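You operate a simulated robot arm through the tools that you are given. There is no shell and no other tool.

You are at the controls of a simulated two-armed robot. One attempt, no reset.

TASK
Put one of the grey stones from the top of the front table on top of the red buoy there. Carry the deep grey tray with both arms and set it on the top of the left side table. Switch the green switch of the router on. Fetch the yellow steps and set it on top of the brown roofed wagon. Turn the red knob of the motor tester to 1. Set the grey lever of the motor tester to GRIP. Take the white engine s 27 and put it on the top of the wide wooden bench. Switch the roller stand switch on. Press the yellow part button three times. Fetch the green snack bar and set it on the teal tile. Do these in any order. Set down upright: yellow steps, white engine S 27. The grey lever of the motor tester goes to its stop.

It is judged by the outcome, as a careful person would: the job done as asked, and still so three seconds after it is handed in. It fails if anything else is knocked over, pushed out of place, dropped, spilled or broken.

THE ROBOT
Two 7-joint arms with two-finger parallel grippers on one trunk, on a base that moves. Base frame: it is fixed to the floor where the robot stands at the start and does not move with it; the origin is under the middle of the robot, x ahead of it, y to its left, z up; the surface under the hand at the start is at about z = 760. Lengths are in mm, angles in degrees, forces in N, time in s.
The left shoulder is at the start at [70, 130, 1087], the right one opposite. With the tool pointing down near the work surface each hand reaches from about 200 to 520 mm from the robot's upright axis, wherever it stands, measured 20 degrees to its own side. Places, roughly: brown roofed wagon [8250, -2000, 1000]; deep grey tray (30x22x11 cm) [7400, -3500, 500]; green snack bar [5000, -4000, 750]; green switch of the router [7300, -3400, 1600]; grey lever of the motor tester [5900, 0, 900]; grey stone (2x2x2 cm) [500, -200, 800]; red buoy (5x5x4 cm) [100, -400, 800]; red knob of the motor tester [5900, -100, 900]; roller stand switch [4900, 800, 800]; teal tile [5000, -4250, 750]; top of the left side table [4800, -3700, 800]; top of the wide wooden bench [6300, -100, 900]; white engine S 27 [5000, 1000, 750]; yellow part button [5000, -3600, 800]; yellow steps (5x4x5 cm) [8100, -1900, 900]. Payload 1.57 kg a hand.
Tool frame (each hand has its own): the origin (TCP) lies between the finger pads and is the grasp point; the fingertips stand 30 mm ahead of it; z points along the fingers, y is the line along which they close. Largest opening 80 mm; finger width 17, thickness 12; the body of the gripper, 40 by 82 mm, starts 80 mm behind the TCP.
Orientation is that of the tool frame in the base frame, as a unit quaternion [x, y, z, w]. With the fingers straight down and closing along the base's y, the tool's x points along the base's -x, its y along +y and its z along -z.

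THE INTERFACE
- The arms move only by the tool play_rows. It takes "left_commands", "right_commands" or both (then of equal length, played together; a hand with none holds still); each is a list of rows, each a list of 7 numbers: the shift along the base's x, y, z in mm, then the turn, a rotation vector about the base's x, y, z in degrees, then the opening in per cent of the stroke, from 0 (shut) to 100 (fully open). In form: [[dx, dy, dz, wx, wy, wz, claw], ...]. A call has 1 to 20 rows; each row is the pose to reach, as a shift and turn from the pose commanded when the call began. A row lasts 0.2 s, in which the tool goes at most 50 mm and 8.6 degrees; a call with a longer step from one row to the next is refused whole, and so is a gripper value outside its range. Where a pose cannot be reached the arm comes as near as it can. A force on the tool above 40 N (or 10 N above the force at the start of the call, whichever is more), or a blocked arm, ends the call early, and 0.2 s more pass. Each finger travels about 108 mm/s and halts on what it meets, pressing with about 22 N; the grip force reading is that of the motor and also rises with nothing between the fingers. The clock runs only during rows and for 0.2 s after the last one: add rows that repeat a pose to give the fingers time. It gives the time, the measured TCP pose, the force on the tool (base axes), the opening and the grip force at its end, in the units of the frame above (readings bear some noise), with the torque about the TCP (base axes, N m) and any sound that the robot's microphone picked up.
- Cameras (640 x 400 px; columns grow to the right, rows downward): "scene" is now at [102.2, -56.1, 1291.2]; the picture's right is [-0.74, -0.67, 0.00], its down [-0.52, 0.57, -0.63] and it looks along [0.42, -0.47, -0.78] (base axes); focal length 256 px, centre (320, 200). "left" rides on the left gripper at [72, 7, -122] in its tool frame; the picture's right is [-0.09, 1.00, 0.00], its down [-0.84, -0.08, -0.54] and it looks along [-0.54, -0.05, 0.84] (tool axes); focal length 238 px, centre (320, 200). "right" rides on the right gripper at [72, -7, -122] in its tool frame; the picture's right is [0.09, 1.00, 0.00], its down [-0.84, 0.08, -0.54] and it looks along [-0.54, 0.05, 0.84] (tool axes); focal length 238 px, centre (320, 200). There is no depth. A picture from a camera that has moved, and an enlarged one, comes with that camera's place and axes in the base frame and with its lens.
- capture(camera): a new picture of that camera. It takes no simulated time.
- slide_trunk(by): slides the trunk up (or, below 0, down) by that many mm; the arms and the scene camera ride with it, the base frame stays. It gives what a move gives, with no picture.
- drive_base(legs): drives the robot by 1 to 6 legs, each [ahead, left, turn to the left] in mm, mm and degrees, along the robot's own axes; the way and the turn of a leg run together, so that a leg with both is an arc; at most 1500 mm and 180 degrees a leg. The arms and the cameras ride along, it lands a little off, and it stops where it bumps. It gives what a move gives.
- pan_tilt(pan, tilt): turns the head with the scene camera to pan (to the left, within 86 degrees either way) and tilt (down, from -29 to 69), counted from straight ahead of the robot. It gives what a move gives.
- enlarge(camera, box): a new picture of the part [left, top, right, bottom] of that camera's present view, enlarged. It takes no simulated time.
- close_job(): hands the job in; it is judged then, once.

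Places have to be worked out from the pictures, the camera data and where the tool is seen. Open the grippers and draw the arms clear of the work before you hand the job in, unless the task says otherwise.

The tools are called after "Emit:" as name(argument=value, ...) on one line, values as JSON. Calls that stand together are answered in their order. play_rows: Moves the arms, as the interface text tells. Its arguments: {"type":"object","properties":{"left_commands":{"type":"array"},"right_commands":{"type":"array"}},"required":[]} The other tools are called the same way: slide_trunk (by) moves the trunk up or down; drive_base (legs) drives the base; pan_tilt (pan, tilt) turns the head that bears the scene camera; capture (camera) takes a picture; enlarge (camera, box) takes an enlarged picture of a part of a camera's view; close_job () hands the job in.

At the start:

```text
time_s: 0.0
left_tool_pos: [328.1, -2.0, 1008.7]
left_orientation: [-0.001, 1.0, 0.0, 0.0]
left_ft_force: [0.3, 0.2, 0.6]
left_ft_torque: [0.02, 0.01, 0.02]
left_opening: 80.2
left_gripper_force: 0.0
right_tool_pos: [224.9, -238.5, 1058.8]
right_orientation: [-0.001, 1.0, 0.0, 0.0]
right_ft_force: [0.0, 0.6, 0.1]
right_ft_torque: [0.02, 0.0, 0.0]
right_opening: 79.9
right_gripper_force: 0.0
trunk travel left (down, up): [-725.0, 215.0]
robot x, y, heading: [1.4, -2.8, 0.2]
head pan, tilt (commanded): [-47.7, 50.9]
```

scene: 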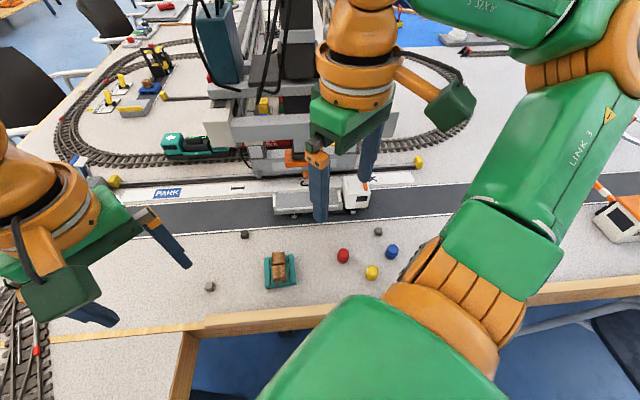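
right: 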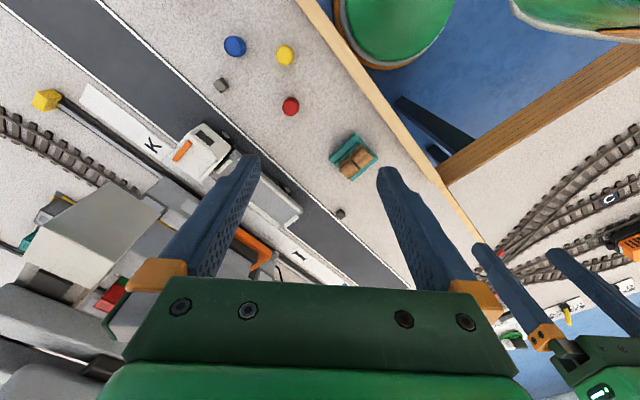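
left: 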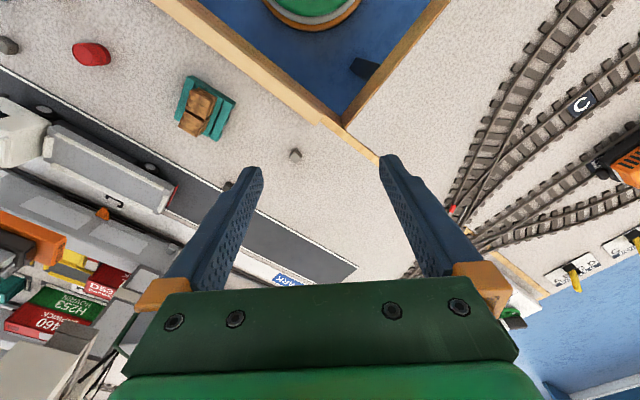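

I start by looking closely at the table in front: the small red, yellow and blue objects and grey stones lie near the table edge. I enlarge the scene view to identify the red buoy and the stones.

Emit:
enlarge(camera="scene", box=[190, 200, 430, 350])

Emit:
enlarge(camera="right", box=[180, 10, 420, 240])

Emit:
capture(camera="scene")

```text
2.67 times, centred on (310, 275) of scene
camera zoom: at [102.2, -56.1, 1291.2], right [-0.74, -0.67, 0.0], down [-0.52, 0.57, -0.63], along [0.42, -0.47, -0.78], focal length 681 px, centre (347, 0)
```

zoom: 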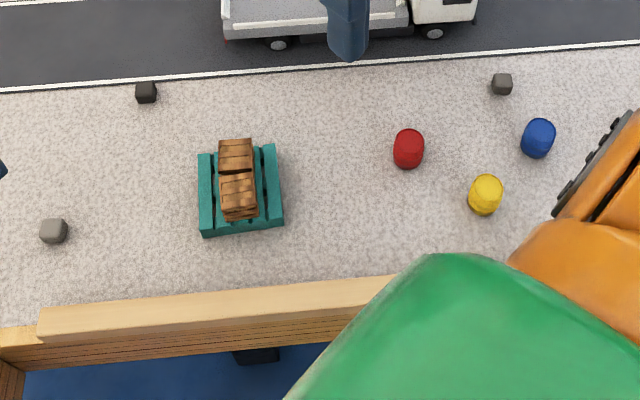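

```text
1.74 times, centred on (300, 125) of right
camera zoom: at [153.1, -244.5, 1180.0], right [-0.09, 1.0, 0.0], down [0.84, 0.08, 0.54], along [0.54, 0.05, -0.84], focal length 414 px, centre (355, 330)
```

zoom: 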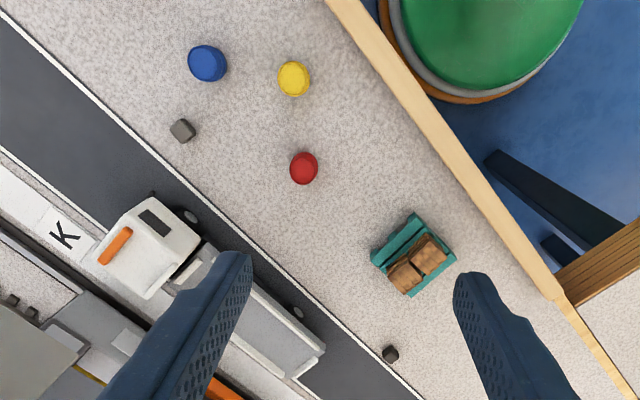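

```text
taken
camera scene: at [102.2, -56.1, 1291.2], right [-0.74, -0.67, 0.0], down [-0.52, 0.57, -0.63], along [0.42, -0.47, -0.78], focal length 256 px, centre (320, 200)
```

scene: 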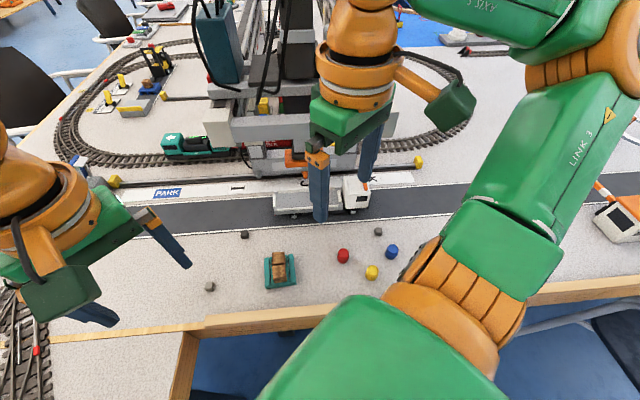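

The small barrels here are only about 3 cm, while the buoy should be 5x5x4 cm near [100,-400], hidden behind the right arm perhaps. I pan the head around to look for the buoy.

Emit:
pan_tilt(pan=-86, tilt=50)

Emit:
capture(camera="scene")

Emit:
pan_tilt(pan=0, tilt=50)

Emit:
capture(camera="scene")

Emit:
pan_tilt(pan=60, tilt=40)

Emit:
capture(camera="scene")

Emit:
pan_tilt(pan=-30, tilt=10)

Emit:
capture(camera="scene")

```text
time_s: 1.0
left_tool_pos: [327.9, -1.7, 1008.6]
left_orientation: [-0.001, 1.0, 0.001, 0.0]
left_ft_force: [0.0, -0.9, 0.1]
left_ft_torque: [0.0, 0.01, 0.0]
left_opening: 80.3
left_gripper_force: 0.0
right_tool_pos: [225.8, -238.3, 1058.5]
right_orientation: [0.0, 1.0, 0.0, -0.001]
right_ft_force: [-0.3, -0.2, 0.1]
right_ft_torque: [-0.04, -0.01, 0.0]
right_opening: 79.8
right_gripper_force: 0.1
trunk travel left (down, up): [-725.0, 215.0]
robot x, y, heading: [3.4, -1.1, 0.2]
head pan, tilt (commanded): [-85.9, 50.0]
```

```text
taken
camera scene: at [56.5, -76.5, 1292.4], right [-1.0, -0.07, 0.0], down [-0.05, 0.76, -0.64], along [0.05, -0.64, -0.77], focal length 256 px, centre (320, 200)
```

scene: 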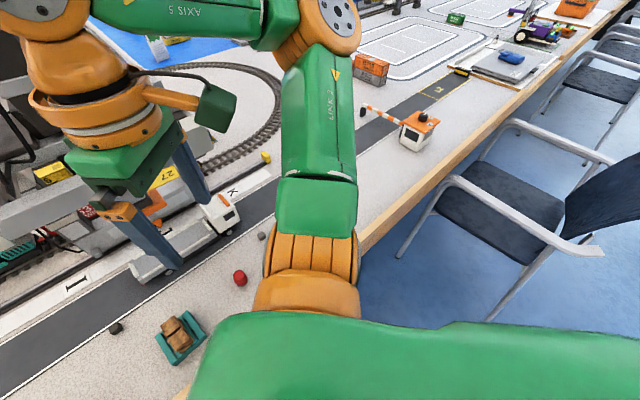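

```text
time_s: 2.6
left_tool_pos: [328.4, -0.9, 1008.1]
left_orientation: [-0.001, 1.0, 0.001, 0.0]
left_ft_force: [-0.4, -0.7, -0.3]
left_ft_torque: [0.02, 0.0, 0.0]
left_opening: 80.2
left_gripper_force: 0.1
right_tool_pos: [224.3, -238.7, 1058.6]
right_orientation: [0.0, 1.0, 0.0, 0.0]
right_ft_force: [-0.4, 0.6, -0.8]
right_ft_torque: [0.03, -0.03, 0.02]
right_opening: 80.3
right_gripper_force: 0.1
trunk travel left (down, up): [-725.0, 215.0]
robot x, y, heading: [-2.2, 0.2, 0.0]
head pan, tilt (commanded): [0.0, 50.0]
```

```text
taken
camera scene: at [128.0, 0.2, 1292.4], right [0.0, -1.0, 0.0], down [-0.77, 0.0, -0.64], along [0.64, 0.0, -0.77], focal length 256 px, centre (320, 200)
```

scene: 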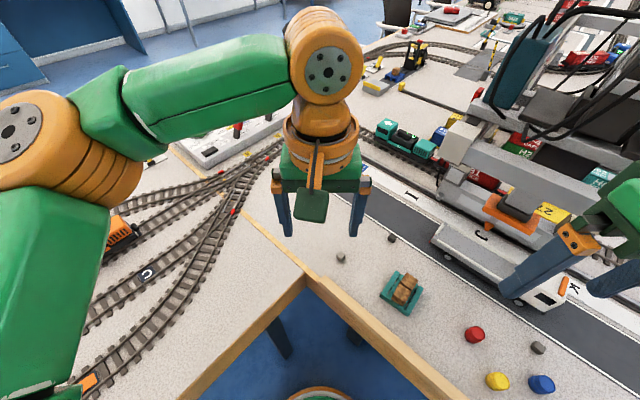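

```text
time_s: 3.9
left_tool_pos: [328.1, -2.1, 1007.9]
left_orientation: [0.0, 1.0, 0.0, -0.001]
left_ft_force: [-0.3, 0.0, 0.8]
left_ft_torque: [0.02, -0.01, 0.0]
left_opening: 80.0
left_gripper_force: 0.0
right_tool_pos: [225.6, -239.6, 1059.5]
right_orientation: [-0.001, 1.0, 0.0, 0.0]
right_ft_force: [0.5, -0.5, 0.2]
right_ft_torque: [0.0, 0.03, -0.04]
right_opening: 80.0
right_gripper_force: 0.0
trunk travel left (down, up): [-725.0, 215.0]
robot x, y, heading: [-1.5, 3.6, 0.3]
head pan, tilt (commanded): [60.0, 40.0]
```

```text
taken
camera scene: at [93.6, 73.9, 1306.5], right [0.87, -0.5, 0.0], down [-0.32, -0.56, -0.77], along [0.38, 0.66, -0.64], focal length 256 px, centre (320, 200)
```

scene: 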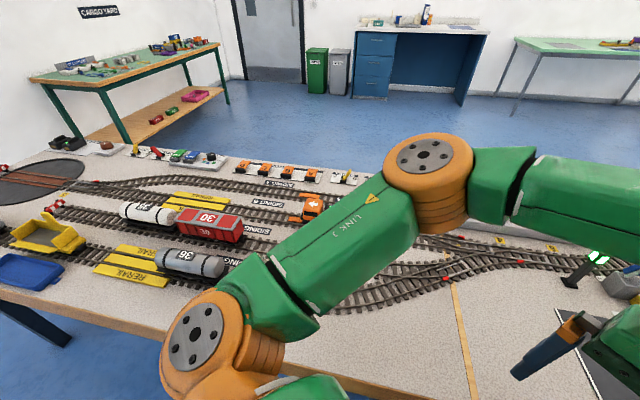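

```text
time_s: 5.6
left_tool_pos: [328.5, -1.6, 1008.6]
left_orientation: [-0.001, 1.0, -0.001, 0.0]
left_ft_force: [0.0, -0.3, 0.2]
left_ft_torque: [0.0, 0.0, -0.03]
left_opening: 80.0
left_gripper_force: 0.1
right_tool_pos: [223.9, -237.8, 1058.5]
right_orientation: [-0.001, 1.0, 0.0, 0.0]
right_ft_force: [0.2, 0.3, 0.4]
right_ft_torque: [-0.01, 0.03, 0.0]
right_opening: 80.2
right_gripper_force: 0.1
trunk travel left (down, up): [-725.0, 215.0]
robot x, y, heading: [-0.5, -0.3, -0.0]
head pan, tilt (commanded): [-30.0, 10.0]
```

```text
taken
camera scene: at [131.5, -46.1, 1354.2], right [-0.5, -0.87, 0.0], down [-0.15, 0.09, -0.98], along [0.85, -0.49, -0.17], focal length 256 px, centre (320, 200)
```

scene: 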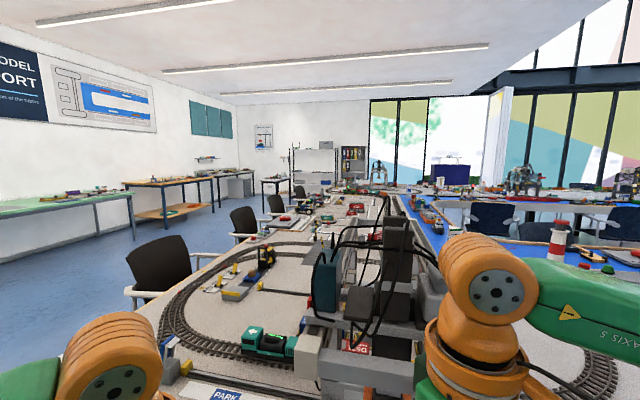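

The red buoy's rough place [100,-400] is hidden behind the right arm's elbow in the scene view. I yaw the right hand by -90° in free air so its own camera looks toward -y over that spot.

Emit:
play_rows(right_commands=[[0, 0, 0, 0, 0, -8, 100], [0, 0, 0, 0, 0, -16, 100], [0, 0, 0, 0, 0, -24, 100], [0, 0, 0, 0, 0, -32, 100], [0, 0, 0, 0, 0, -40, 100], [0, 0, 0, 0, 0, -48, 100], [0, 0, 0, 0, 0, -56, 100], [0, 0, 0, 0, 0, -64, 100], [0, 0, 0, 0, 0, -72, 100], [0, 0, 0, 0, 0, -80, 100], [0, 0, 0, 0, 0, -88, 100]])

Emit:
capture(camera="right")

```text
time_s: 8.0
left_tool_pos: [328.2, -1.3, 1007.4]
left_orientation: [-0.001, 1.0, 0.0, 0.0]
left_ft_force: [0.5, -0.4, -0.1]
left_ft_torque: [0.0, -0.01, 0.01]
left_opening: 79.8
left_gripper_force: 0.0
right_tool_pos: [224.6, -238.9, 1057.0]
right_orientation: [0.694, 0.72, 0.0, 0.0]
right_ft_force: [-0.6, -0.2, 0.7]
right_ft_torque: [0.04, -0.02, 0.0]
right_opening: 80.0
right_gripper_force: 0.0
trunk travel left (down, up): [-725.0, 215.0]
robot x, y, heading: [-0.6, -0.4, 0.2]
head pan, tilt (commanded): [-30.0, 10.0]
```

```text
taken
camera right: at [215.2, -165.8, 1179.4], right [0.99, 0.13, 0.0], down [0.11, -0.83, 0.54], along [0.07, -0.54, -0.84], focal length 238 px, centre (320, 200)
```

right: 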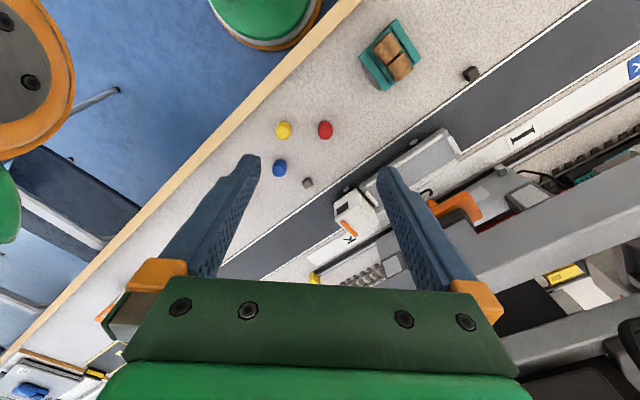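

The red barrel sits near [238,-283], but the region around [100,-400] is still partly behind the finger. I shift the right hand by -100 in y and up to see that spot clearly, and enlarge.

Emit:
play_rows(right_commands=[[-20, -10, 30, 0, 0, 0, 100], [-40, -20, 60, 0, 0, 0, 100], [-50, -20, 90, 0, 0, 0, 100]])

Emit:
capture(camera="right")

Emit:
enlarge(camera="scene", box=[480, 150, 640, 300])

```text
time_s: 8.8
left_tool_pos: [327.9, 1.4, 1007.4]
left_orientation: [-0.001, 1.0, -0.001, 0.0]
left_ft_force: [-0.2, 0.0, -0.4]
left_ft_torque: [0.0, -0.02, 0.01]
left_opening: 80.1
left_gripper_force: 0.0
right_tool_pos: [172.6, -257.5, 1148.5]
right_orientation: [0.694, 0.72, 0.0, 0.001]
right_ft_force: [0.4, 0.7, -0.1]
right_ft_torque: [-0.05, -0.02, -0.01]
right_opening: 80.1
right_gripper_force: 0.0
trunk travel left (down, up): [-725.0, 215.0]
robot x, y, heading: [-2.0, 1.3, 0.1]
head pan, tilt (commanded): [-30.0, 10.0]
```

```text
taken
camera right: at [163.5, -184.4, 1269.6], right [0.99, 0.13, 0.0], down [0.11, -0.83, 0.54], along [0.07, -0.54, -0.84], focal length 238 px, centre (320, 200)
```

right: 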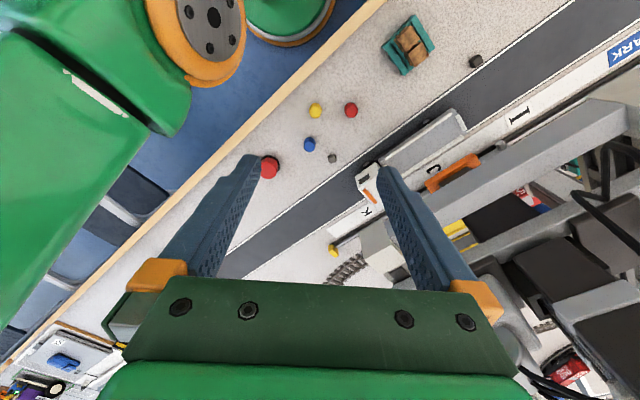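

```text
2.67 times, centred on (560, 225) of scene
camera zoom: at [130.3, -43.9, 1354.4], right [-0.5, -0.87, 0.0], down [-0.15, 0.09, -0.99], along [0.85, -0.49, -0.17], focal length 681 px, centre (-320, 133)
```

zoom: 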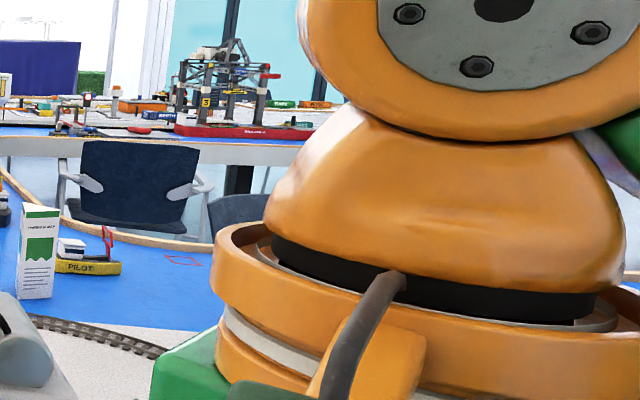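

A larger red object shows beside the finger at roughly [85,-415]: that is the red buoy. To get both buoy and stone comfortably in front of the right arm, I turn the base in place by -45° so that the robot faces the front table edge.

Emit:
drive_base(legs=[[0, 0, -45]])

Emit:
pan_tilt(pan=-10, tilt=55)

Emit:
capture(camera="scene")

Emit:
capture(camera="right")

```text
time_s: 11.2
left_tool_pos: [234.6, -229.7, 1009.4]
left_orientation: [0.376, 0.927, 0.0, 0.0]
left_ft_force: [0.2, 0.8, 0.2]
left_ft_torque: [0.0, -0.01, 0.01]
left_opening: 80.2
left_gripper_force: 0.1
right_tool_pos: [-55.3, -306.8, 1148.0]
right_orientation: [0.914, 0.406, 0.001, 0.0]
right_ft_force: [0.8, 0.4, 0.1]
right_ft_torque: [-0.01, 0.02, 0.0]
right_opening: 80.0
right_gripper_force: 0.1
trunk travel left (down, up): [-725.0, 215.0]
robot x, y, heading: [-1.4, 0.4, -44.2]
head pan, tilt (commanded): [-30.0, 10.0]
```

```text
time_s: 12.3
left_tool_pos: [235.9, -230.7, 1008.4]
left_orientation: [0.376, 0.927, -0.001, 0.0]
left_ft_force: [0.2, 0.2, 0.9]
left_ft_torque: [0.03, 0.01, -0.01]
left_opening: 80.2
left_gripper_force: 0.1
right_tool_pos: [-56.0, -306.4, 1147.2]
right_orientation: [0.914, 0.406, -0.001, 0.0]
right_ft_force: [-0.9, -0.3, -0.9]
right_ft_torque: [0.03, 0.0, -0.03]
right_opening: 79.9
right_gripper_force: 0.0
trunk travel left (down, up): [-725.0, 215.0]
robot x, y, heading: [2.8, -2.7, -44.1]
head pan, tilt (commanded): [-10.0, 55.0]
```

```text
taken
camera scene: at [78.8, -93.2, 1285.9], right [-0.81, -0.58, 0.0], down [-0.48, 0.66, -0.57], along [0.34, -0.47, -0.82], focal length 256 px, centre (320, 200)
```

scene: 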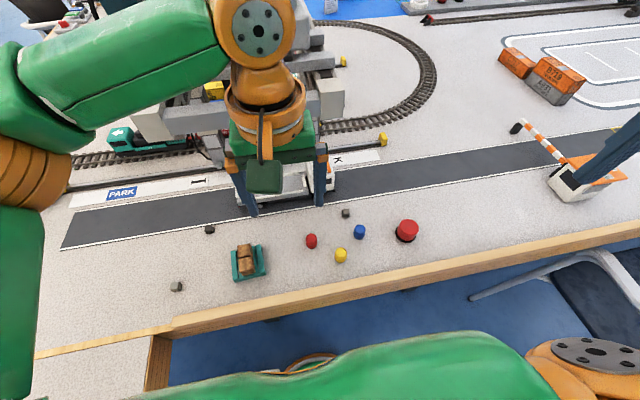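

```text
taken
camera right: at [-12.4, -248.2, 1268.8], right [0.8, -0.6, 0.0], down [-0.5, -0.67, 0.54], along [-0.32, -0.43, -0.84], focal length 238 px, centre (320, 200)
```

right: 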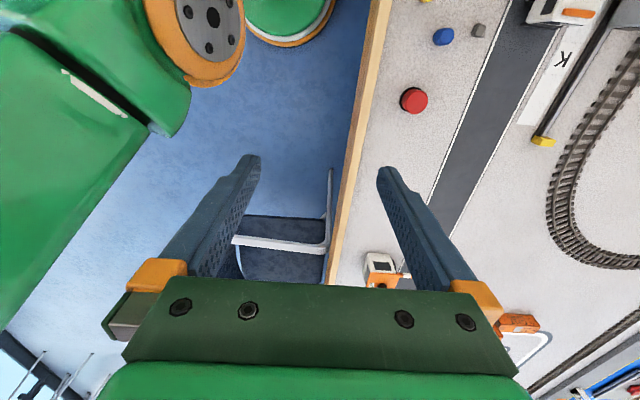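

The red buoy is clearly visible now at about [80,-422], and three stones around. I enlarge to measure the stone nearest the buoy and the others.

Emit:
enlarge(camera="scene", box=[300, 190, 460, 290])

Emit:
enlarge(camera="scene", box=[150, 210, 270, 300])

Emit:
enlarge(camera="right", box=[360, 0, 520, 120])

```text
4.00 times, centred on (380, 240) of scene
camera zoom: at [78.8, -93.2, 1285.9], right [-0.81, -0.58, 0.0], down [-0.48, 0.66, -0.57], along [0.34, -0.47, -0.82], focal length 1022 px, centre (80, 40)
```

zoom: 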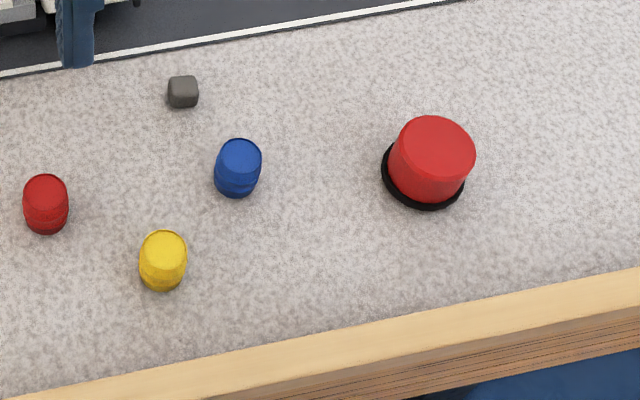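

```text
4.44 times, centred on (210, 255) of scene
camera zoom: at [78.8, -93.2, 1285.9], right [-0.81, -0.58, 0.0], down [-0.48, 0.66, -0.57], along [0.34, -0.47, -0.82], focal length 1136 px, centre (809, -44)
```

zoom: 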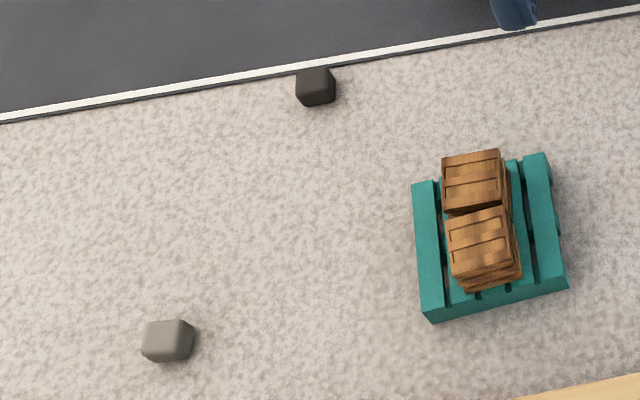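

```text
3.33 times, centred on (440, 60) of right
camera zoom: at [-12.4, -248.2, 1268.8], right [0.8, -0.6, 0.0], down [-0.5, -0.67, 0.54], along [-0.32, -0.43, -0.84], focal length 794 px, centre (-80, 667)
```

zoom: 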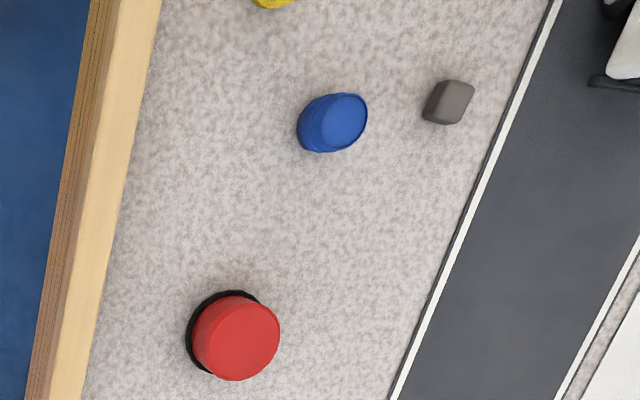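

Stones: a near-black one at about [449,-175] (which matches the hinted [500,-200]), a mid grey at [222,-397] and a light one at [398,-51]. I'll use the hinted one; turning the base to heading about -14° brings both it and the buoy within the right arm's reach.

Emit:
drive_base(legs=[[0, 0, 30]])

Emit:
pan_tilt(pan=-20, tilt=50)

Emit:
play_rows(right_commands=[[0, 0, 0, 0, 0, 8, 100], [0, 0, 0, 0, 0, 16, 100], [0, 0, 0, 0, 0, 24, 100], [0, 0, 0, 0, 0, 32, 100], [0, 0, 0, 0, 0, 40, 100], [0, 0, 0, 0, 0, 48, 100], [0, 0, 0, 0, 0, 56, 100], [0, 0, 0, 0, 0, 64, 100], [0, 0, 0, 0, 0, 72, 100], [0, 0, 0, 0, 0, 80, 100], [0, 0, 0, 0, 0, 88, 100]])

Emit:
capture(camera="scene")

Emit:
capture(camera="right")

```text
time_s: 14.2
left_tool_pos: [318.6, -80.6, 1008.9]
left_orientation: [0.12, 0.993, 0.001, 0.001]
left_ft_force: [0.8, -0.1, 0.4]
left_ft_torque: [0.03, -0.02, -0.02]
left_opening: 79.9
left_gripper_force: 0.0
right_tool_pos: [105.8, -293.6, 1147.7]
right_orientation: [0.776, 0.63, 0.0, 0.0]
right_ft_force: [-0.6, -0.1, 0.3]
right_ft_torque: [-0.01, 0.01, 0.0]
right_opening: 80.0
right_gripper_force: 0.0
trunk travel left (down, up): [-725.0, 215.0]
robot x, y, heading: [0.0, -1.1, -14.0]
head pan, tilt (commanded): [-10.0, 55.0]
```

```text
time_s: 14.9
left_tool_pos: [318.0, -80.6, 1007.9]
left_orientation: [0.12, 0.993, 0.001, 0.0]
left_ft_force: [0.2, -0.3, -0.8]
left_ft_torque: [-0.01, -0.03, 0.0]
left_opening: 79.9
left_gripper_force: 0.1
right_tool_pos: [107.3, -293.8, 1149.1]
right_orientation: [0.776, 0.631, 0.0, -0.001]
right_ft_force: [0.1, 0.2, 0.3]
right_ft_torque: [-0.03, -0.01, 0.0]
right_opening: 79.9
right_gripper_force: 0.0
trunk travel left (down, up): [-725.0, 215.0]
robot x, y, heading: [0.6, 1.6, -14.0]
head pan, tilt (commanded): [-20.0, 50.0]
```

```text
time_s: 17.4
left_tool_pos: [319.9, -80.6, 1007.8]
left_orientation: [0.121, 0.993, 0.0, 0.0]
left_ft_force: [-0.4, -0.2, 0.4]
left_ft_torque: [-0.02, -0.03, 0.01]
left_opening: 80.2
left_gripper_force: 0.1
right_tool_pos: [105.6, -293.0, 1149.3]
right_orientation: [0.119, 0.993, 0.001, 0.0]
right_ft_force: [-0.5, 0.1, -0.6]
right_ft_torque: [0.04, 0.01, -0.03]
right_opening: 79.9
right_gripper_force: 0.0
trunk travel left (down, up): [-725.0, 215.0]
robot x, y, heading: [-3.1, 2.3, -13.7]
head pan, tilt (commanded): [-20.0, 50.0]
```

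```text
taken
camera scene: at [113.4, -54.7, 1292.4], right [-0.56, -0.83, 0.0], down [-0.64, 0.43, -0.64], along [0.53, -0.36, -0.77], focal length 256 px, centre (320, 200)
```

scene: 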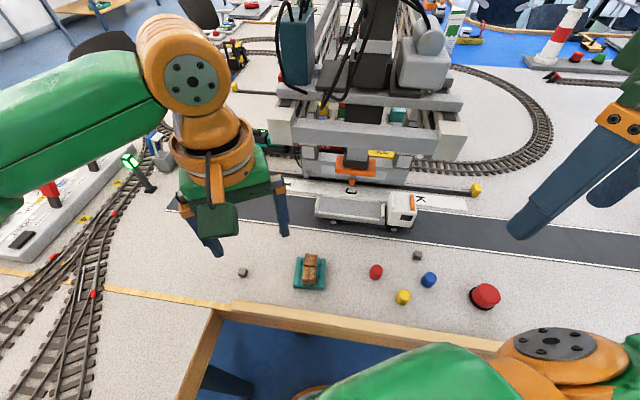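

```text
taken
camera right: at [35.3, -282.0, 1269.5], right [0.15, 0.99, 0.0], down [0.83, -0.12, 0.54], along [0.54, -0.08, -0.84], focal length 238 px, centre (320, 200)
```

right: 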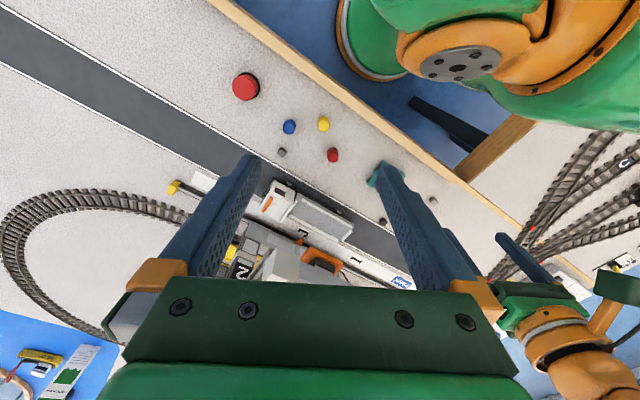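

The stone and buoy are both within the right arm's range now. I move the left hand aside (left/up) and bring the right hand to a hover short of the black stone to see it close.

Emit:
play_rows(left_commands=[[-8, 35, 15, 0, 0, 0, 100], [-16, 70, 30, 0, 0, 0, 100], [-24, 105, 45, 0, 0, 0, 100], [-32, 140, 60, 0, 0, 0, 100], [-40, 175, 75, 0, 0, 0, 100], [-45, 200, 90, 0, 0, 0, 100], [-45, 200, 90, 0, 0, 0, 100]], right_commands=[[32, 12, -15, 0, 0, 0, 100], [64, 25, -35, 0, 0, 0, 100], [96, 38, -58, 0, 0, 0, 100], [128, 50, -82, 0, 0, 0, 100], [160, 63, -106, 0, 0, 0, 100], [192, 76, -130, 0, 0, 0, 100], [224, 88, -149, 0, 0, 0, 100]])

Emit:
capture(camera="right")

Emit:
capture(camera="scene")

```text
time_s: 18.9
left_tool_pos: [268.9, 126.9, 1100.3]
left_orientation: [0.12, 0.993, -0.002, 0.002]
left_ft_force: [-0.6, 0.0, -0.3]
left_ft_torque: [0.04, 0.02, -0.01]
left_opening: 80.0
left_gripper_force: 0.1
right_tool_pos: [320.6, -204.8, 1002.5]
right_orientation: [0.12, 0.993, -0.001, 0.002]
right_ft_force: [-14.7, 11.3, 0.6]
right_ft_torque: [-0.9, -1.21, 0.03]
right_opening: 80.1
right_gripper_force: 0.0
trunk travel left (down, up): [-725.0, 215.0]
robot x, y, heading: [-0.4, -0.1, -13.9]
head pan, tilt (commanded): [-20.0, 50.0]
```

```text
taken
camera right: at [249.7, -192.9, 1123.6], right [0.15, 0.99, 0.0], down [0.83, -0.12, 0.55], along [0.54, -0.08, -0.84], focal length 238 px, centre (320, 200)
```

right: 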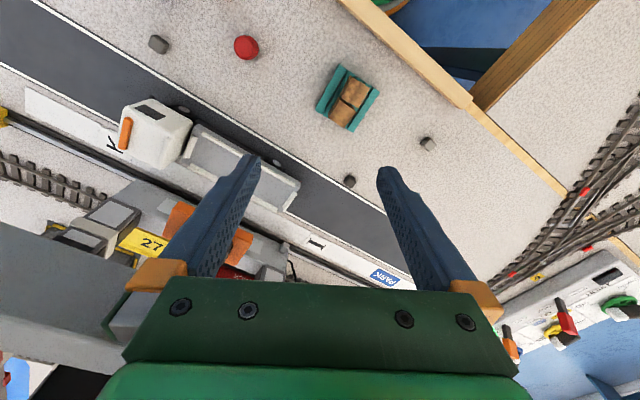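

```text
taken
camera scene: at [107.2, -49.9, 1293.2], right [-0.56, -0.83, 0.0], down [-0.63, 0.42, -0.65], along [0.54, -0.36, -0.76], focal length 256 px, centre (320, 200)
```

scene: 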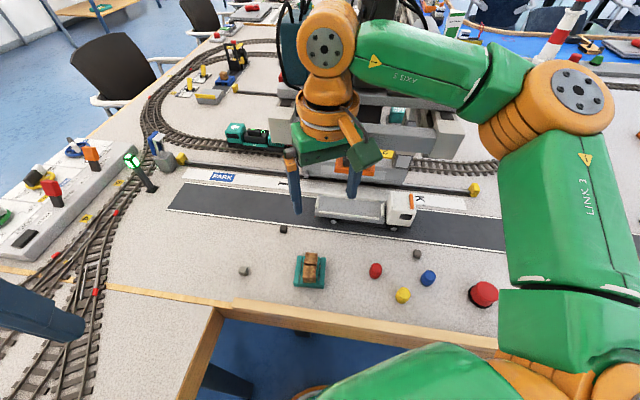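

The right hand reads a sideways force (-14.7, 11.3 N), so it is touching the crane structure beyond the road. I back off right away along -x,+y and check the force clears.

Emit:
play_rows(right_commands=[[-25, 12, 5, 0, 0, 0, 100], [-50, 24, 10, 0, 0, 0, 100]])

Emit:
capture(camera="scene")

Emit:
enlarge(camera="scene", box=[230, 0, 540, 240])

```text
time_s: 19.6
left_tool_pos: [272.6, 123.0, 1099.2]
left_orientation: [0.12, 0.993, -0.002, 0.001]
left_ft_force: [-0.6, 0.5, 0.4]
left_ft_torque: [0.0, -0.03, 0.02]
left_opening: 80.1
left_gripper_force: 0.0
right_tool_pos: [279.2, -180.3, 1010.6]
right_orientation: [0.121, 0.993, 0.0, 0.001]
right_ft_force: [-0.1, -0.6, 0.0]
right_ft_torque: [0.0, -0.01, 0.01]
right_opening: 80.0
right_gripper_force: 0.0
trunk travel left (down, up): [-725.0, 215.0]
robot x, y, heading: [0.0, -4.8, -13.8]
head pan, tilt (commanded): [-20.0, 50.0]
```

```text
taken
camera scene: at [110.6, -52.8, 1292.7], right [-0.56, -0.83, 0.0], down [-0.63, 0.43, -0.64], along [0.54, -0.36, -0.76], focal length 256 px, centre (320, 200)
```

scene: 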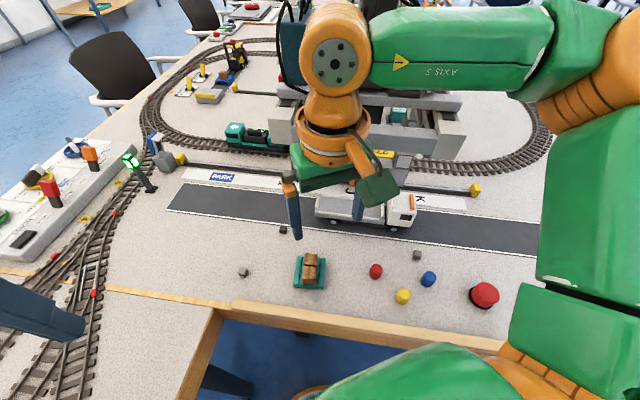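

```text
1.67 times, centred on (385, 120) of scene
camera zoom: at [110.6, -52.8, 1292.7], right [-0.56, -0.83, 0.0], down [-0.63, 0.43, -0.64], along [0.54, -0.36, -0.76], focal length 426 px, centre (212, 333)
```

zoom: 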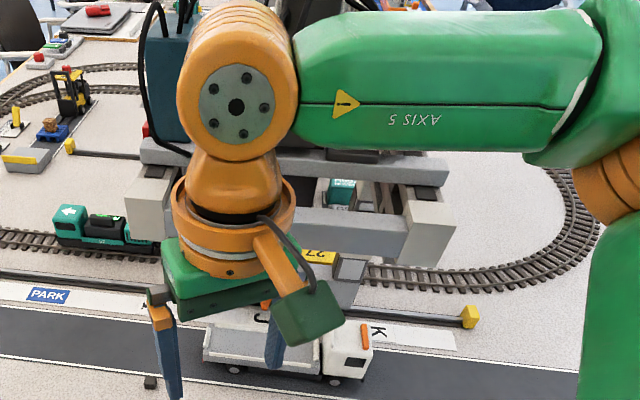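

The force is gone; torque shows the contact was the gripper body against the crane's front beam (z≈1085), so the black stone and mid-grey stone lie too near/under that beam. The light grey stone at about [398,-49] is well clear, so I'll use that one and move over to look at it.

Emit:
play_rows(right_commands=[[8, 35, -5, 0, 0, 0, 100], [16, 70, -15, 0, 0, 0, 100], [26, 105, -30, 0, 0, 0, 100], [41, 140, -50, 0, 0, 0, 100], [41, 140, -50, 0, 0, 0, 100]])

Emit:
capture(camera="right")

Emit:
capture(camera="scene")

```text
time_s: 20.8
left_tool_pos: [275.3, 121.8, 1098.7]
left_orientation: [0.12, 0.993, -0.001, 0.001]
left_ft_force: [1.1, -0.6, -0.3]
left_ft_torque: [-0.02, 0.03, -0.01]
left_opening: 79.9
left_gripper_force: 0.2
right_tool_pos: [276.0, -158.5, 956.9]
right_orientation: [0.121, 0.993, 0.001, 0.002]
right_ft_force: [-0.4, -0.8, 0.1]
right_ft_torque: [0.0, 0.0, -0.01]
right_opening: 80.0
right_gripper_force: 0.1
right hand out of reach, approached as far as the arm can: row 1, 2, 3, 4, 5
trunk travel left (down, up): [-725.0, 215.0]
robot x, y, heading: [2.1, -2.5, -14.1]
head pan, tilt (commanded): [-20.0, 50.0]
```

```text
taken
camera right: at [204.0, -147.2, 1076.8], right [0.15, 0.99, 0.0], down [0.83, -0.13, 0.54], along [0.54, -0.08, -0.84], focal length 238 px, centre (320, 200)
```

right: 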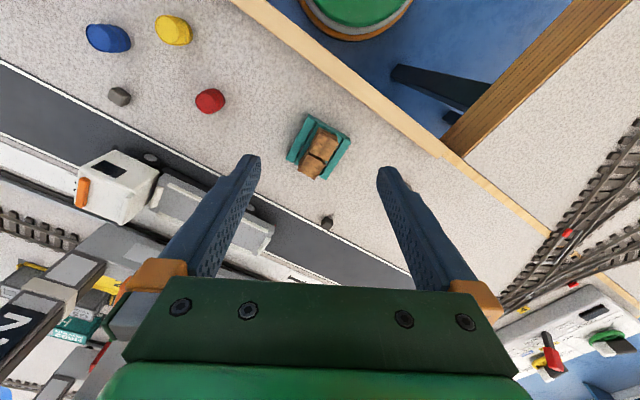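

```text
taken
camera scene: at [112.6, -54.3, 1292.5], right [-0.56, -0.83, 0.0], down [-0.64, 0.43, -0.64], along [0.53, -0.36, -0.77], focal length 256 px, centre (320, 200)
```

scene: 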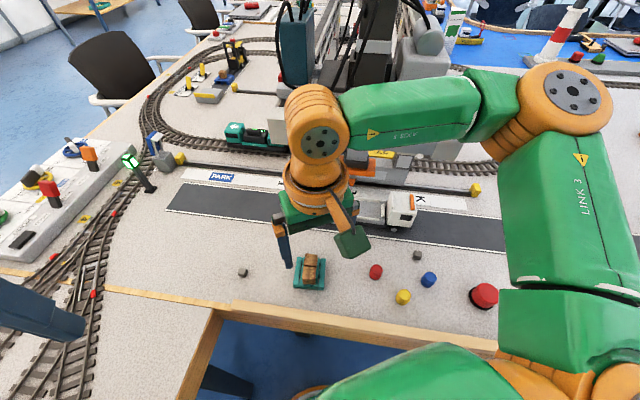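

The right arm can't swing that far inward at this heading, so I rotate the base +22° which carries the right hand (already clear of the crane) over toward the light stone.

Emit:
drive_base(legs=[[0, 0, 22]])

Emit:
capture(camera="right")

```text
time_s: 22.3
left_tool_pos: [206.4, 217.8, 1099.1]
left_orientation: [-0.077, 0.997, -0.001, 0.0]
left_ft_force: [0.3, 0.2, -0.1]
left_ft_torque: [-0.01, -0.03, 0.01]
left_opening: 80.0
left_gripper_force: 0.0
right_tool_pos: [315.7, -41.3, 955.4]
right_orientation: [-0.077, 0.997, 0.001, 0.0]
right_ft_force: [0.8, -0.5, 0.2]
right_ft_torque: [-0.01, 0.0, -0.01]
right_opening: 80.0
right_gripper_force: 0.0
trunk travel left (down, up): [-725.0, 215.0]
robot x, y, heading: [-0.4, -0.2, 8.5]
head pan, tilt (commanded): [-20.0, 50.0]
```

```text
taken
camera right: at [246.2, -57.9, 1076.8], right [-0.24, 0.97, 0.0], down [0.82, 0.2, 0.54], along [0.53, 0.13, -0.84], focal length 238 px, centre (320, 200)
```

right: 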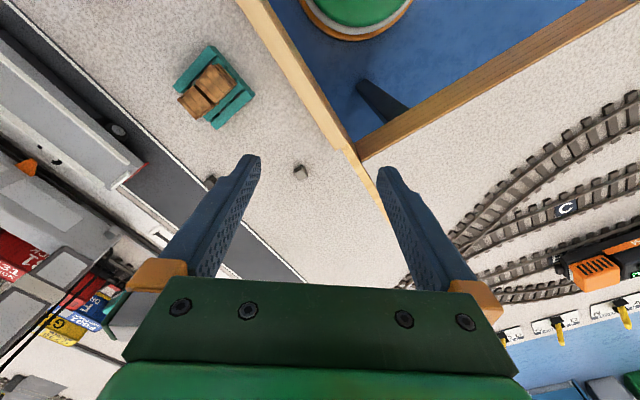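

The light stone is ahead of the right hand at about [398.5,-49.7]. I enlarge to see its orientation.

Emit:
enlarge(camera="right", box=[270, 145, 334, 195])

```text
8.00 times, centred on (302, 170) of right
camera zoom: at [246.2, -57.9, 1076.8], right [-0.24, 0.97, 0.0], down [0.82, 0.2, 0.54], along [0.53, 0.13, -0.84], focal length 1907 px, centre (464, 440)
```

zoom: 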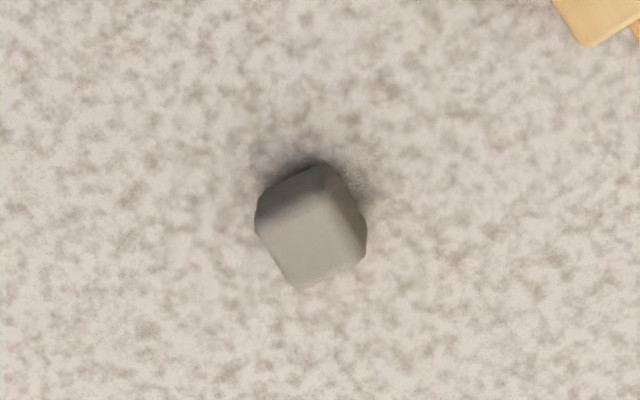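

The cube's faces are turned about 45° (edges along ~45° and ~134°), so I yaw the hand +36° and go above the stone at [399.5,-49], checking with the camera before descending.

Emit:
play_rows(right_commands=[[15, -1, -15, 0, 0, 7.2, 80], [30, -2, -35, 0, 0, 14.4, 80], [45, -4, -55, 0, 0, 21.6, 80], [60, -6, -75, 0, 0, 28.8, 80], [84, -8, -95, 0, 0, 36, 80], [84, -8, -105, 0, 0, 36, 80], [84, -8, -105, 0, 0, 36, 80]])

Emit:
capture(camera="right")

Emit:
pan_tilt(pan=-15, tilt=50)

Emit:
capture(camera="scene")

```text
time_s: 23.9
left_tool_pos: [204.3, 218.2, 1100.6]
left_orientation: [-0.076, 0.997, 0.0, 0.0]
left_ft_force: [-1.5, 0.5, -0.1]
left_ft_torque: [0.02, -0.02, 0.0]
left_opening: 79.9
left_gripper_force: 0.0
right_tool_pos: [382.3, -80.7, 866.3]
right_orientation: [-0.381, 0.925, 0.001, 0.0]
right_ft_force: [0.5, -0.9, -0.2]
right_ft_torque: [0.03, 0.0, 0.04]
right_opening: 64.1
right_gripper_force: 0.0
right hand out of reach, approached as far as the arm can: row 2, 3, 4, 5, 6, 7
trunk travel left (down, up): [-725.0, 215.0]
robot x, y, heading: [1.3, -1.8, 8.5]
head pan, tilt (commanded): [-20.0, 50.0]
```

```text
taken
camera right: at [337.5, -135.1, 987.3], right [-0.77, 0.64, 0.0], down [0.54, 0.64, 0.54], along [0.35, 0.42, -0.84], focal length 238 px, centre (320, 200)
```

right: 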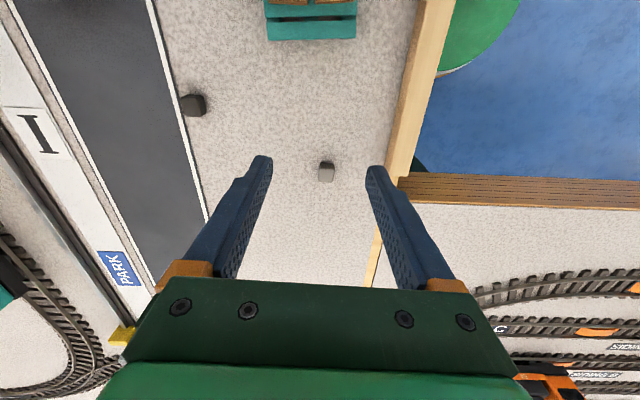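

```text
time_s: 24.6
left_tool_pos: [206.7, 218.2, 1100.0]
left_orientation: [-0.077, 0.997, 0.0, -0.001]
left_ft_force: [-0.8, 0.3, 1.0]
left_ft_torque: [-0.03, -0.01, -0.01]
left_opening: 79.9
left_gripper_force: 0.0
right_tool_pos: [383.8, -80.5, 865.9]
right_orientation: [-0.381, 0.925, 0.001, 0.0]
right_ft_force: [0.3, -0.3, -0.3]
right_ft_torque: [0.01, 0.03, 0.0]
right_opening: 64.0
right_gripper_force: 0.1
trunk travel left (down, up): [-725.0, 215.0]
robot x, y, heading: [-0.6, 2.5, 8.6]
head pan, tilt (commanded): [-15.0, 50.0]
```

```text
taken
camera scene: at [126.9, -0.5, 1292.4], right [-0.11, -0.99, 0.0], down [-0.76, 0.08, -0.64], along [0.64, -0.07, -0.77], focal length 256 px, centre (320, 200)
```

scene: 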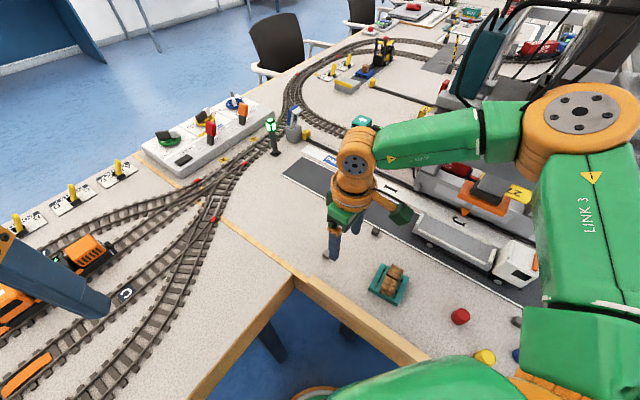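

The arm is limited inward at this heading; the finger alignment with the stone looks right though. I rotate the base another +14° so the stone falls in the right arm's natural sector, then re-aim.

Emit:
drive_base(legs=[[0, 0, 14]])

```text
time_s: 25.8
left_tool_pos: [148.9, 260.8, 1100.4]
left_orientation: [-0.197, 0.98, 0.001, 0.0]
left_ft_force: [-0.2, -1.2, -0.7]
left_ft_torque: [-0.02, 0.02, 0.0]
left_opening: 80.0
left_gripper_force: 0.0
right_tool_pos: [391.1, 14.2, 866.4]
right_orientation: [-0.491, 0.871, 0.001, -0.001]
right_ft_force: [0.6, 0.1, -0.2]
right_ft_torque: [0.03, -0.01, 0.03]
right_opening: 64.3
right_gripper_force: 0.0
trunk travel left (down, up): [-725.0, 215.0]
robot x, y, heading: [-0.5, 0.7, 22.9]
head pan, tilt (commanded): [-15.0, 50.0]
```

Now I shift the hand to above the stone ([399.5,-49.5]) with a -15° yaw and see how the reached pose compares.

Emit:
play_rows(right_commands=[[3, -21, 0, 0, 0, -5, 80], [6, -42, 0, 0, 0, -10, 80], [8, -63, 0, 0, 0, -15, 80], [8, -63, 0, 0, 0, -15, 80]])

Emit:
capture(camera="right")

```text
time_s: 26.8
left_tool_pos: [148.1, 261.2, 1098.7]
left_orientation: [-0.198, 0.98, 0.0, 0.0]
left_ft_force: [0.0, 0.2, 0.3]
left_ft_torque: [-0.01, 0.01, -0.01]
left_opening: 80.1
left_gripper_force: 0.0
right_tool_pos: [401.7, -48.7, 866.5]
right_orientation: [-0.372, 0.928, 0.003, 0.001]
right_ft_force: [-0.6, -0.5, -0.3]
right_ft_torque: [0.03, 0.01, 0.0]
right_opening: 64.1
right_gripper_force: 0.0
trunk travel left (down, up): [-725.0, 215.0]
robot x, y, heading: [-2.2, 4.9, 22.7]
head pan, tilt (commanded): [-15.0, 50.0]
```

```text
taken
camera right: at [354.7, -103.1, 986.6], right [-0.75, 0.66, 0.0], down [0.55, 0.63, 0.54], along [0.36, 0.41, -0.84], focal length 238 px, centre (320, 200)
```

right: 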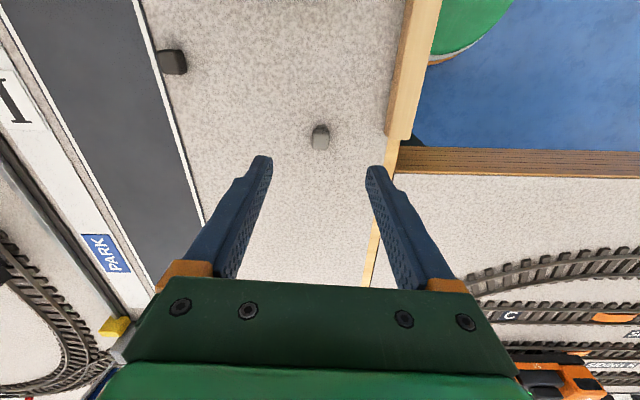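

The stone projects to about [401.5,-50], right under the TCP at [401.7,-48.7]. I descend to z≈795 (fingertips just above the table) and close on it.

Emit:
play_rows(right_commands=[[0, -1, -25, 0, 0, 0, 65], [0, -1, -50, 0, 0, 0, 60], [0, -1, -65, 0, 0, 0, 60], [0, -1, -71, 0, 0, 0, 60], [0, -1, -71, 0, 0, 0, 60]])

Emit:
capture(camera="right")

```text
time_s: 28.0
left_tool_pos: [148.4, 260.6, 1099.6]
left_orientation: [-0.197, 0.98, 0.0, 0.0]
left_ft_force: [0.2, -0.2, -0.3]
left_ft_torque: [0.0, 0.04, 0.03]
left_opening: 79.9
left_gripper_force: 0.2
right_tool_pos: [401.3, -50.2, 794.8]
right_orientation: [-0.372, 0.928, 0.001, 0.001]
right_ft_force: [-0.3, -0.4, 0.4]
right_ft_torque: [0.01, -0.01, 0.0]
right_opening: 47.8
right_gripper_force: 0.0
trunk travel left (down, up): [-725.0, 215.0]
robot x, y, heading: [-0.4, -2.5, 22.9]
head pan, tilt (commanded): [-15.0, 50.0]
```

```text
taken
camera right: at [354.3, -103.4, 915.3], right [-0.76, 0.66, 0.0], down [0.55, 0.63, 0.54], along [0.36, 0.41, -0.84], focal length 238 px, centre (320, 200)
```

right: 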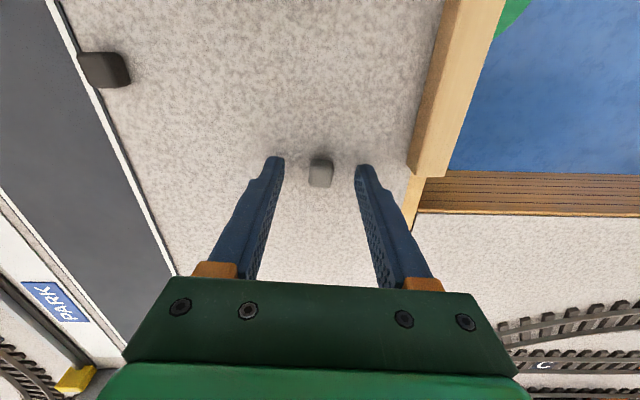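

The stone sits centered between the fingertips. I close the gripper, giving it time, then lift.

Emit:
play_rows(right_commands=[[0, 0, -2, 0, 0, 0, 60], [0, 0, -2, 0, 0, 0, 30], [0, 0, -2, 0, 0, 0, 10], [0, 0, -2, 0, 0, 0, 10], [0, 0, -2, 0, 0, 0, 10], [0, 0, -2, 0, 0, 0, 10]])

Emit:
play_rows(right_commands=[[0, 0, 20, 0, 0, 0, 10], [0, 0, 60, 0, 0, 0, 10], [0, 0, 100, 0, 0, 0, 10], [0, 0, 100, 0, 0, 0, 10]])

Emit:
capture(camera="right")

```text
time_s: 29.4
left_tool_pos: [148.2, 261.8, 1099.3]
left_orientation: [-0.198, 0.98, 0.001, 0.0]
left_ft_force: [0.6, -0.8, -0.7]
left_ft_torque: [-0.02, 0.02, 0.01]
left_opening: 80.3
left_gripper_force: 0.1
right_tool_pos: [401.0, -49.9, 792.8]
right_orientation: [-0.372, 0.928, 0.001, 0.001]
right_ft_force: [0.7, 1.2, 0.4]
right_ft_torque: [0.01, 0.01, 0.01]
right_opening: 14.6
right_gripper_force: 22.4
trunk travel left (down, up): [-725.0, 215.0]
robot x, y, heading: [-1.3, 1.5, 22.7]
head pan, tilt (commanded): [-15.0, 50.0]
```

```text
time_s: 30.4
left_tool_pos: [147.6, 260.4, 1099.6]
left_orientation: [-0.197, 0.98, -0.001, 0.0]
left_ft_force: [0.0, -0.2, 0.6]
left_ft_torque: [0.01, -0.01, 0.0]
left_opening: 80.1
left_gripper_force: 0.0
right_tool_pos: [400.0, -47.1, 892.8]
right_orientation: [-0.374, 0.928, 0.001, 0.0]
right_ft_force: [-0.7, -0.2, 0.2]
right_ft_torque: [-0.02, -0.03, 0.01]
right_opening: 14.4
right_gripper_force: 21.5
trunk travel left (down, up): [-725.0, 215.0]
robot x, y, heading: [0.3, 2.0, 22.9]
head pan, tilt (commanded): [-15.0, 50.0]
```

```text
taken
camera right: at [353.4, -100.8, 1013.6], right [-0.76, 0.66, 0.0], down [0.55, 0.63, 0.54], along [0.35, 0.41, -0.84], focal length 238 px, centre (320, 200)
```

right: 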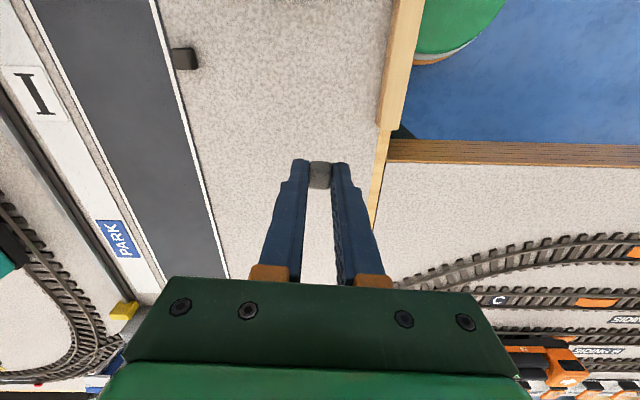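

The stone is held (opening 14.4 mm, 21.5 N). I retract the hand toward the robot to about 290 mm radius and up, so that the crane is cleared when the base turns to the buoy.

Emit:
play_rows(right_commands=[[-25, -6, 22, 0, 0, 0, 10], [-50, -12, 44, 0, 0, 0, 10], [-75, -18, 66, 0, 0, 0, 10], [-100, -24, 88, 0, 0, 0, 10], [-118, -29, 110, 0, 0, 0, 10], [-118, -29, 110, 0, 0, 0, 10]])

Emit:
drive_base(legs=[[0, 0, -66]])

Emit:
capture(camera="right")

Emit:
capture(camera="scene")

```text
time_s: 31.8
left_tool_pos: [147.6, 263.4, 1099.4]
left_orientation: [-0.197, 0.98, 0.0, 0.0]
left_ft_force: [0.4, 0.3, 0.1]
left_ft_torque: [0.01, 0.0, -0.01]
left_opening: 79.8
left_gripper_force: 0.1
right_tool_pos: [282.6, -75.6, 1004.3]
right_orientation: [-0.372, 0.928, 0.001, 0.0]
right_ft_force: [0.7, 0.0, -1.2]
right_ft_torque: [-0.02, 0.01, 0.01]
right_opening: 14.4
right_gripper_force: 22.5
trunk travel left (down, up): [-725.0, 215.0]
robot x, y, heading: [-1.4, 4.4, 22.7]
head pan, tilt (commanded): [-15.0, 50.0]
```

```text
time_s: 35.1
left_tool_pos: [299.3, -25.6, 1099.1]
left_orientation: [0.363, 0.932, 0.0, 0.0]
left_ft_force: [0.1, 0.0, -0.9]
left_ft_torque: [0.01, 0.01, 0.02]
left_opening: 79.8
left_gripper_force: 0.1
right_tool_pos: [49.4, -289.5, 1003.7]
right_orientation: [0.188, 0.982, 0.0, 0.001]
right_ft_force: [-0.5, 0.2, -0.2]
right_ft_torque: [-0.02, -0.01, 0.0]
right_opening: 14.2
right_gripper_force: 22.1
trunk travel left (down, up): [-725.0, 215.0]
robot x, y, heading: [-1.2, 0.3, -42.6]
head pan, tilt (commanded): [-15.0, 50.0]
```

```text
taken
camera right: at [-20.1, -268.1, 1124.9], right [0.28, 0.96, 0.0], down [0.81, -0.24, 0.54], along [0.52, -0.15, -0.84], focal length 238 px, centre (320, 200)
```

right: 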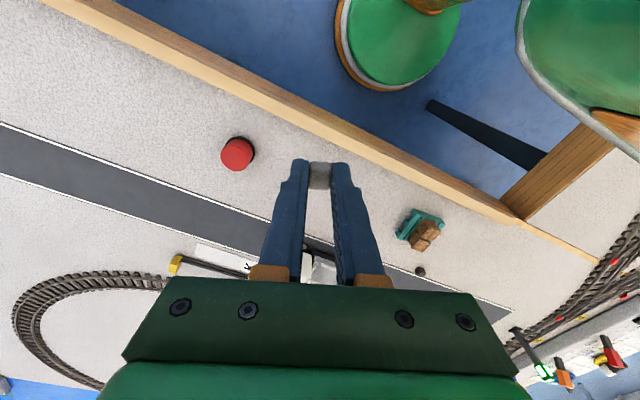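

```text
taken
camera scene: at [78.8, -98.6, 1292.4], right [-0.85, -0.53, 0.0], down [-0.41, 0.65, -0.64], along [0.34, -0.54, -0.77], focal length 256 px, centre (320, 200)
```

scene: 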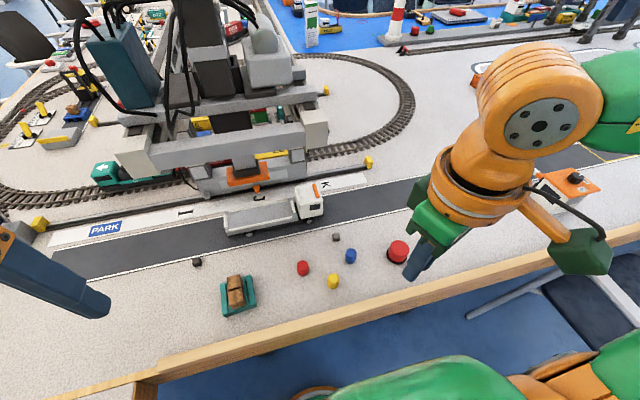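

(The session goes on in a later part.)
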